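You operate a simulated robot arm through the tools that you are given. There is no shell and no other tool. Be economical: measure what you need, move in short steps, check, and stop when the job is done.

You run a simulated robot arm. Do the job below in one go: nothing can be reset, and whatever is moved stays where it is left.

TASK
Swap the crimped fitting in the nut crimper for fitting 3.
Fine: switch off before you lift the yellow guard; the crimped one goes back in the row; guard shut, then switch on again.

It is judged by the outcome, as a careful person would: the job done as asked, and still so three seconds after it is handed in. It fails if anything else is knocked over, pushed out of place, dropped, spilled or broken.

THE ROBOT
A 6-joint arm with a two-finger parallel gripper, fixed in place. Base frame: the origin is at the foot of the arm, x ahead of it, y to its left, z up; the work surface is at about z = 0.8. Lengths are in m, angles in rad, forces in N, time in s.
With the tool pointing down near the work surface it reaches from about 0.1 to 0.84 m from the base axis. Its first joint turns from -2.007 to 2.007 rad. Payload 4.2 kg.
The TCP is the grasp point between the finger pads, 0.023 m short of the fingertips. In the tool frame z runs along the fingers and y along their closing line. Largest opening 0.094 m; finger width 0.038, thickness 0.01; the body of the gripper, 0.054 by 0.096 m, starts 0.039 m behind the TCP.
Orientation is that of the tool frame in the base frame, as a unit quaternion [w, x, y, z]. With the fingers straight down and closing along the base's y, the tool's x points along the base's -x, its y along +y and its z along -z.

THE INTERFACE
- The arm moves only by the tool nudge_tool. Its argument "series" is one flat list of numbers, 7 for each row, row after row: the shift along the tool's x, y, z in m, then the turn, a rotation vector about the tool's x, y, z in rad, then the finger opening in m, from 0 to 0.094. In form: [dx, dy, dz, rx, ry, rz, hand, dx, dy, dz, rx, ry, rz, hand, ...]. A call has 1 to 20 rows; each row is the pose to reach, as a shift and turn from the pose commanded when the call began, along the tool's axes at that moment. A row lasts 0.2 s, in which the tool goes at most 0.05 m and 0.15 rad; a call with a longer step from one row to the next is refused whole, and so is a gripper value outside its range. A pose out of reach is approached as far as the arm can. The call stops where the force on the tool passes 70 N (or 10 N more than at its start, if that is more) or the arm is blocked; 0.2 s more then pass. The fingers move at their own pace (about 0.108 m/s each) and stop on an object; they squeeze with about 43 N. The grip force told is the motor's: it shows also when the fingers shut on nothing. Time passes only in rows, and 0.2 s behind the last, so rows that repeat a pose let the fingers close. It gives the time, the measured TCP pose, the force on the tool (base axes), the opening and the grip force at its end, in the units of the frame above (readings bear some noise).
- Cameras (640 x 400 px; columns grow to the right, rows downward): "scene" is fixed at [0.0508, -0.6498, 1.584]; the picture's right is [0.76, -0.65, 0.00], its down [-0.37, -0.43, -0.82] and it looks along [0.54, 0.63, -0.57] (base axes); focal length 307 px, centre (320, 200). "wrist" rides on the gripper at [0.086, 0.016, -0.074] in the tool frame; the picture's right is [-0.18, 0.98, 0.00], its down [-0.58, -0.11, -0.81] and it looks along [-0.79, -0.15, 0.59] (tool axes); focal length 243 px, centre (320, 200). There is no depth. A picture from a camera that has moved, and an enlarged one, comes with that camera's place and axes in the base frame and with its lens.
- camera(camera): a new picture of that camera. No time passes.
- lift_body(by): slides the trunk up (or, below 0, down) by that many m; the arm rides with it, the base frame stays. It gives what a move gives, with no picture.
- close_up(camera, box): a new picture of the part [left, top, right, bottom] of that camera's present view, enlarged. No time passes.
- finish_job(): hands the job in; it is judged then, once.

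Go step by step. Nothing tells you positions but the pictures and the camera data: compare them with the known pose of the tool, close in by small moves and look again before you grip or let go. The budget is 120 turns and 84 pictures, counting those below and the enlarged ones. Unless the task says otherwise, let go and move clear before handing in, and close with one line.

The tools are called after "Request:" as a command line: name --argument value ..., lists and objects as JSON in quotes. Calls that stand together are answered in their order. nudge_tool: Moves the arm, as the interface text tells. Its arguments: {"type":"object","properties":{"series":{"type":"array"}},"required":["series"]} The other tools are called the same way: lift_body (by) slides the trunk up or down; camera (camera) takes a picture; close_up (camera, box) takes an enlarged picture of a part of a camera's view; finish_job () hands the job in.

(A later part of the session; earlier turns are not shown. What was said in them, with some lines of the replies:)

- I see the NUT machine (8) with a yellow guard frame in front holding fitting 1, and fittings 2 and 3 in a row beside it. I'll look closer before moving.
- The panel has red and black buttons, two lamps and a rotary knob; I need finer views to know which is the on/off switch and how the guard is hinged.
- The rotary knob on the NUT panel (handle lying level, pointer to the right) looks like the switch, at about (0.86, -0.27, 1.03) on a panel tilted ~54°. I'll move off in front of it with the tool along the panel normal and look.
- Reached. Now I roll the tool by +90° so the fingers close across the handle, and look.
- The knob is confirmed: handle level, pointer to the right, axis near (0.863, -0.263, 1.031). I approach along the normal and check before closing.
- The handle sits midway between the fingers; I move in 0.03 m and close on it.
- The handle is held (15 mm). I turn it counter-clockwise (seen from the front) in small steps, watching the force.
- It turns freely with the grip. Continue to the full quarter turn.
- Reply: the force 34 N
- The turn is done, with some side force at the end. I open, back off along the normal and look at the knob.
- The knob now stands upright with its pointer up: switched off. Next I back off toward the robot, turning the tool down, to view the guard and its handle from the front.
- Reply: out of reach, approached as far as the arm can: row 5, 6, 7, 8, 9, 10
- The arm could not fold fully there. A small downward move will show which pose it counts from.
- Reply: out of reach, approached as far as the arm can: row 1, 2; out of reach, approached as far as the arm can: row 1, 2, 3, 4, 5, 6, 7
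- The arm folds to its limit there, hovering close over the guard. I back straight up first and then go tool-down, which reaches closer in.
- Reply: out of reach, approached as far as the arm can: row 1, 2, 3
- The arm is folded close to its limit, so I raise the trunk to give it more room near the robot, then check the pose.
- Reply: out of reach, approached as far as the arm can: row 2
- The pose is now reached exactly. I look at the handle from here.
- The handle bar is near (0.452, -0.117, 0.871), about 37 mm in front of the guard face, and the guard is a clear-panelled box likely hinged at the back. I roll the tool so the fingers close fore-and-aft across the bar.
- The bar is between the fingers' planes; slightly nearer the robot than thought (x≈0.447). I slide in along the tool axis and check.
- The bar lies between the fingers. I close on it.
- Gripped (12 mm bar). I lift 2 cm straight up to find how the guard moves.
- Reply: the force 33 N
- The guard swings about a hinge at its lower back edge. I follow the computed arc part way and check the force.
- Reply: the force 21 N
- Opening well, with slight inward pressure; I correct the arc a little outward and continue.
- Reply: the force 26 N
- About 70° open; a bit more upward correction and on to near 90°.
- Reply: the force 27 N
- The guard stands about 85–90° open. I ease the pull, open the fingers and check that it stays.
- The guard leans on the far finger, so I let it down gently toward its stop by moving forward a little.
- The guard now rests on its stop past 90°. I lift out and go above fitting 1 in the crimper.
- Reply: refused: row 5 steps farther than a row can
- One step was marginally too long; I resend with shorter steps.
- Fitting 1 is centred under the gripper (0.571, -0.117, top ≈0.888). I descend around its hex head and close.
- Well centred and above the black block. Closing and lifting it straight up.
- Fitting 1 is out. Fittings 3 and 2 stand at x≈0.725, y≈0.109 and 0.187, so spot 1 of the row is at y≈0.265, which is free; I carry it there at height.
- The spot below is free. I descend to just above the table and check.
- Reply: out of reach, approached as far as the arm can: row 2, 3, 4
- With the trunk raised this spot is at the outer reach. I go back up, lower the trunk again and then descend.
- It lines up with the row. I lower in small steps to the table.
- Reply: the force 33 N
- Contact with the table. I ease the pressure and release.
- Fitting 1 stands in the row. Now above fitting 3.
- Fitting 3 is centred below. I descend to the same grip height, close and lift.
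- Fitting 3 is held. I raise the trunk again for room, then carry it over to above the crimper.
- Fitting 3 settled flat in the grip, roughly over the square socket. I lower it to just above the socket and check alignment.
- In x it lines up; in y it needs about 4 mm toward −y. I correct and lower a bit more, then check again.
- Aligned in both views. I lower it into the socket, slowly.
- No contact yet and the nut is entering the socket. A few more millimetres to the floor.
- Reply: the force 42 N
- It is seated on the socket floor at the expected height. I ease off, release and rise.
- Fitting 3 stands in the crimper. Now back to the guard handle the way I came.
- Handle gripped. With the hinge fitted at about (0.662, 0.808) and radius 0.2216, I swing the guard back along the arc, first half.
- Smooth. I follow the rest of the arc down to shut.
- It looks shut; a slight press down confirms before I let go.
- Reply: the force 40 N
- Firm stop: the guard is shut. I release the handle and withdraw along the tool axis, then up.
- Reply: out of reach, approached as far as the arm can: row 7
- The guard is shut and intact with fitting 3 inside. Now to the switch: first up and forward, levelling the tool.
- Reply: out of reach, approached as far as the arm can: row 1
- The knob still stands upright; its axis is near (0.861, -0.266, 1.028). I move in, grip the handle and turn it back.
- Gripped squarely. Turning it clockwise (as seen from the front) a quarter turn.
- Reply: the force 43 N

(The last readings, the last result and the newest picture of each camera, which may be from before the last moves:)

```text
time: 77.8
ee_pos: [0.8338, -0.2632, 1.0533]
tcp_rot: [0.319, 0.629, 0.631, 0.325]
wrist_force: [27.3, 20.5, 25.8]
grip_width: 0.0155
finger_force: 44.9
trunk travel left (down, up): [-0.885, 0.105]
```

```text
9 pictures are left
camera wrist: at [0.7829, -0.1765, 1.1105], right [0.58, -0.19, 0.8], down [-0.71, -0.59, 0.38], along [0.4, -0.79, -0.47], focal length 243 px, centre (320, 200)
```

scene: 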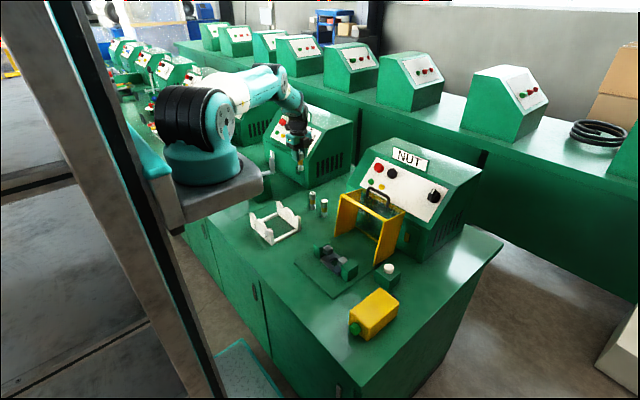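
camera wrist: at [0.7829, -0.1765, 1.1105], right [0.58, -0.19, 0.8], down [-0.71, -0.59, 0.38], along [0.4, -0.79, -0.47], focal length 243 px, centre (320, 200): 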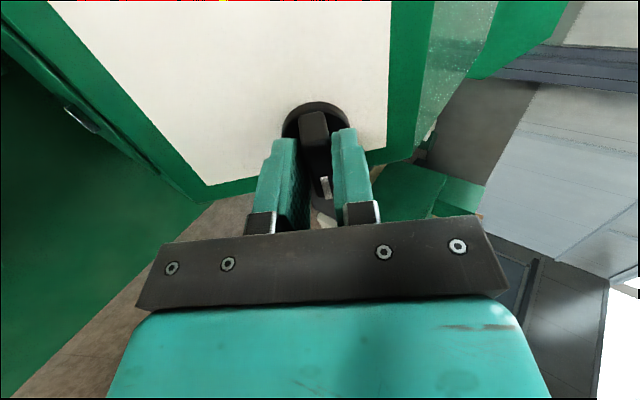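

It followed the full quarter turn. I ease the side force, open and back off to check.

Request:
nudge_tool --series '[0.002, 0.003, 0, 0, 0, 0, 0, 0.002, 0.003, 0, 0, 0, 0, 0.05, 0.002, 0.003, 0, 0, 0, 0, 0.05, 0.002, 0.003, -0.045, 0, 0, 0, 0.05, 0.002, 0.003, -0.09, 0, 0, 0, 0.05, 0.002, 0.003, -0.13, 0, 0, 0, 0.05]'

Request:
close_up --camera "scene" --box '[364, 130, 476, 215]'

Request:
close_up --camera "wrist" --box '[240, 0, 400, 100]'

```text
time: 79.2
ee_pos: [0.7281, -0.2649, 1.1285]
tcp_rot: [0.316, 0.631, 0.631, 0.322]
wrist_force: [0.8, -0.6, 0.0]
grip_width: 0.0498
finger_force: 0.0
trunk travel left (down, up): [-0.885, 0.105]
```

```text
4.71 times, centred on (420, 172) of scene
camera zoom: at [0.0508, -0.6498, 1.584], right [0.76, -0.65, 0.0], down [-0.37, -0.43, -0.82], along [0.54, 0.63, -0.57], focal length 1445 px, centre (-151, 329)
```

zoom: 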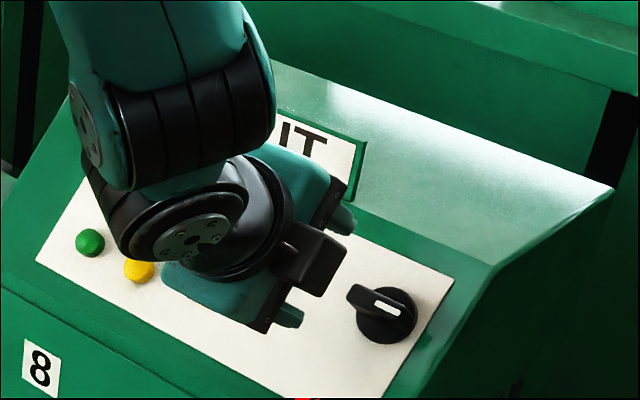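

```text
4.00 times, centred on (320, 50) of wrist
camera zoom: at [0.678, -0.1784, 1.1861], right [0.58, -0.19, 0.79], down [-0.71, -0.59, 0.39], along [0.39, -0.79, -0.47], focal length 970 px, centre (320, 800)
```

zoom: 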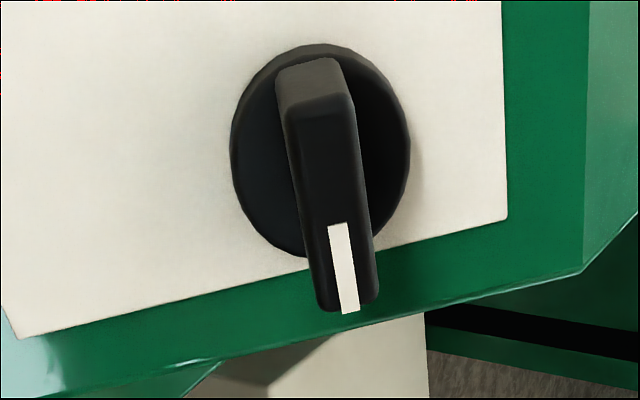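

The knob is back exactly as at the start. I back away and check the whole bench.

Request:
nudge_tool --series '[0, 0, -0.045, 0, 0, 0, 0.05, 0, 0, -0.09, 0, 0, 0, 0.05, 0, 0.03, -0.12, 0, 0, 0, 0.05]'

Request:
close_up --camera "scene" --box '[230, 130, 490, 350]'

Request:
close_up --camera "scene" --box '[285, 205, 405, 300]'

```text
time: 80.0
ee_pos: [0.6498, -0.2656, 1.2253]
tcp_rot: [0.317, 0.631, 0.631, 0.322]
wrist_force: [-0.4, 0.2, -1.2]
grip_width: 0.0496
finger_force: 0.1
trunk travel left (down, up): [-0.885, 0.105]
```

```text
1.82 times, centred on (360, 240) of scene
camera zoom: at [0.0508, -0.6498, 1.584], right [0.76, -0.65, 0.0], down [-0.37, -0.43, -0.82], along [0.54, 0.63, -0.57], focal length 558 px, centre (247, 127)
```

zoom: 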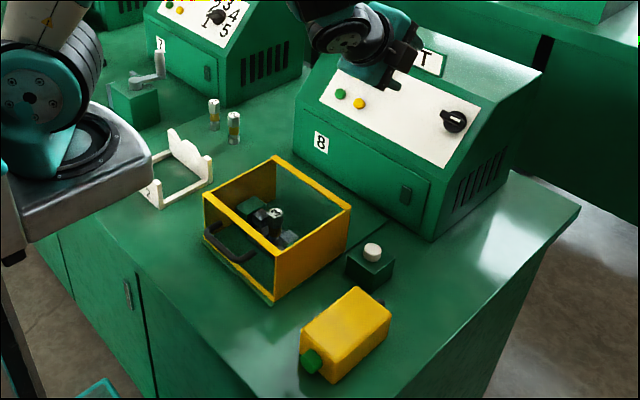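

```text
4.21 times, centred on (345, 252) of scene
camera zoom: at [0.0508, -0.6498, 1.584], right [0.76, -0.65, 0.0], down [-0.37, -0.43, -0.82], along [0.54, 0.63, -0.57], focal length 1293 px, centre (215, -21)
```

zoom: 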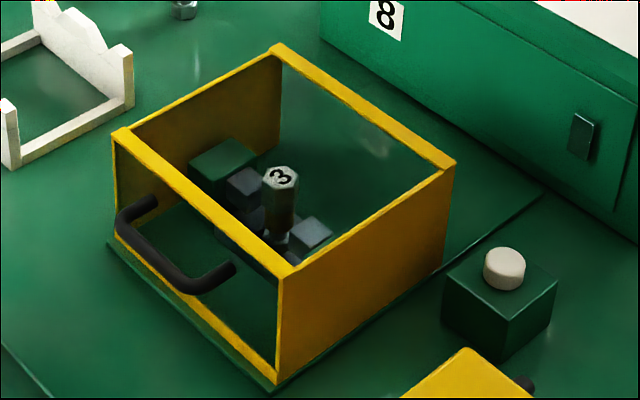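

The guard is shut exactly as at the start, fitting 3 is seated, fittings 1 and 2 stand in the row, the switch is on, and nothing else has moved. I hand the job in.

Request:
finish_job

```text
The job is handed in.
```

Fitting 3 is in the nut crimper, the crimped fitting 1 is back in the row, the guard is shut, and the machine is switched on again at the rotary knob, which I took to be the on/off switch because it is unlabelled.
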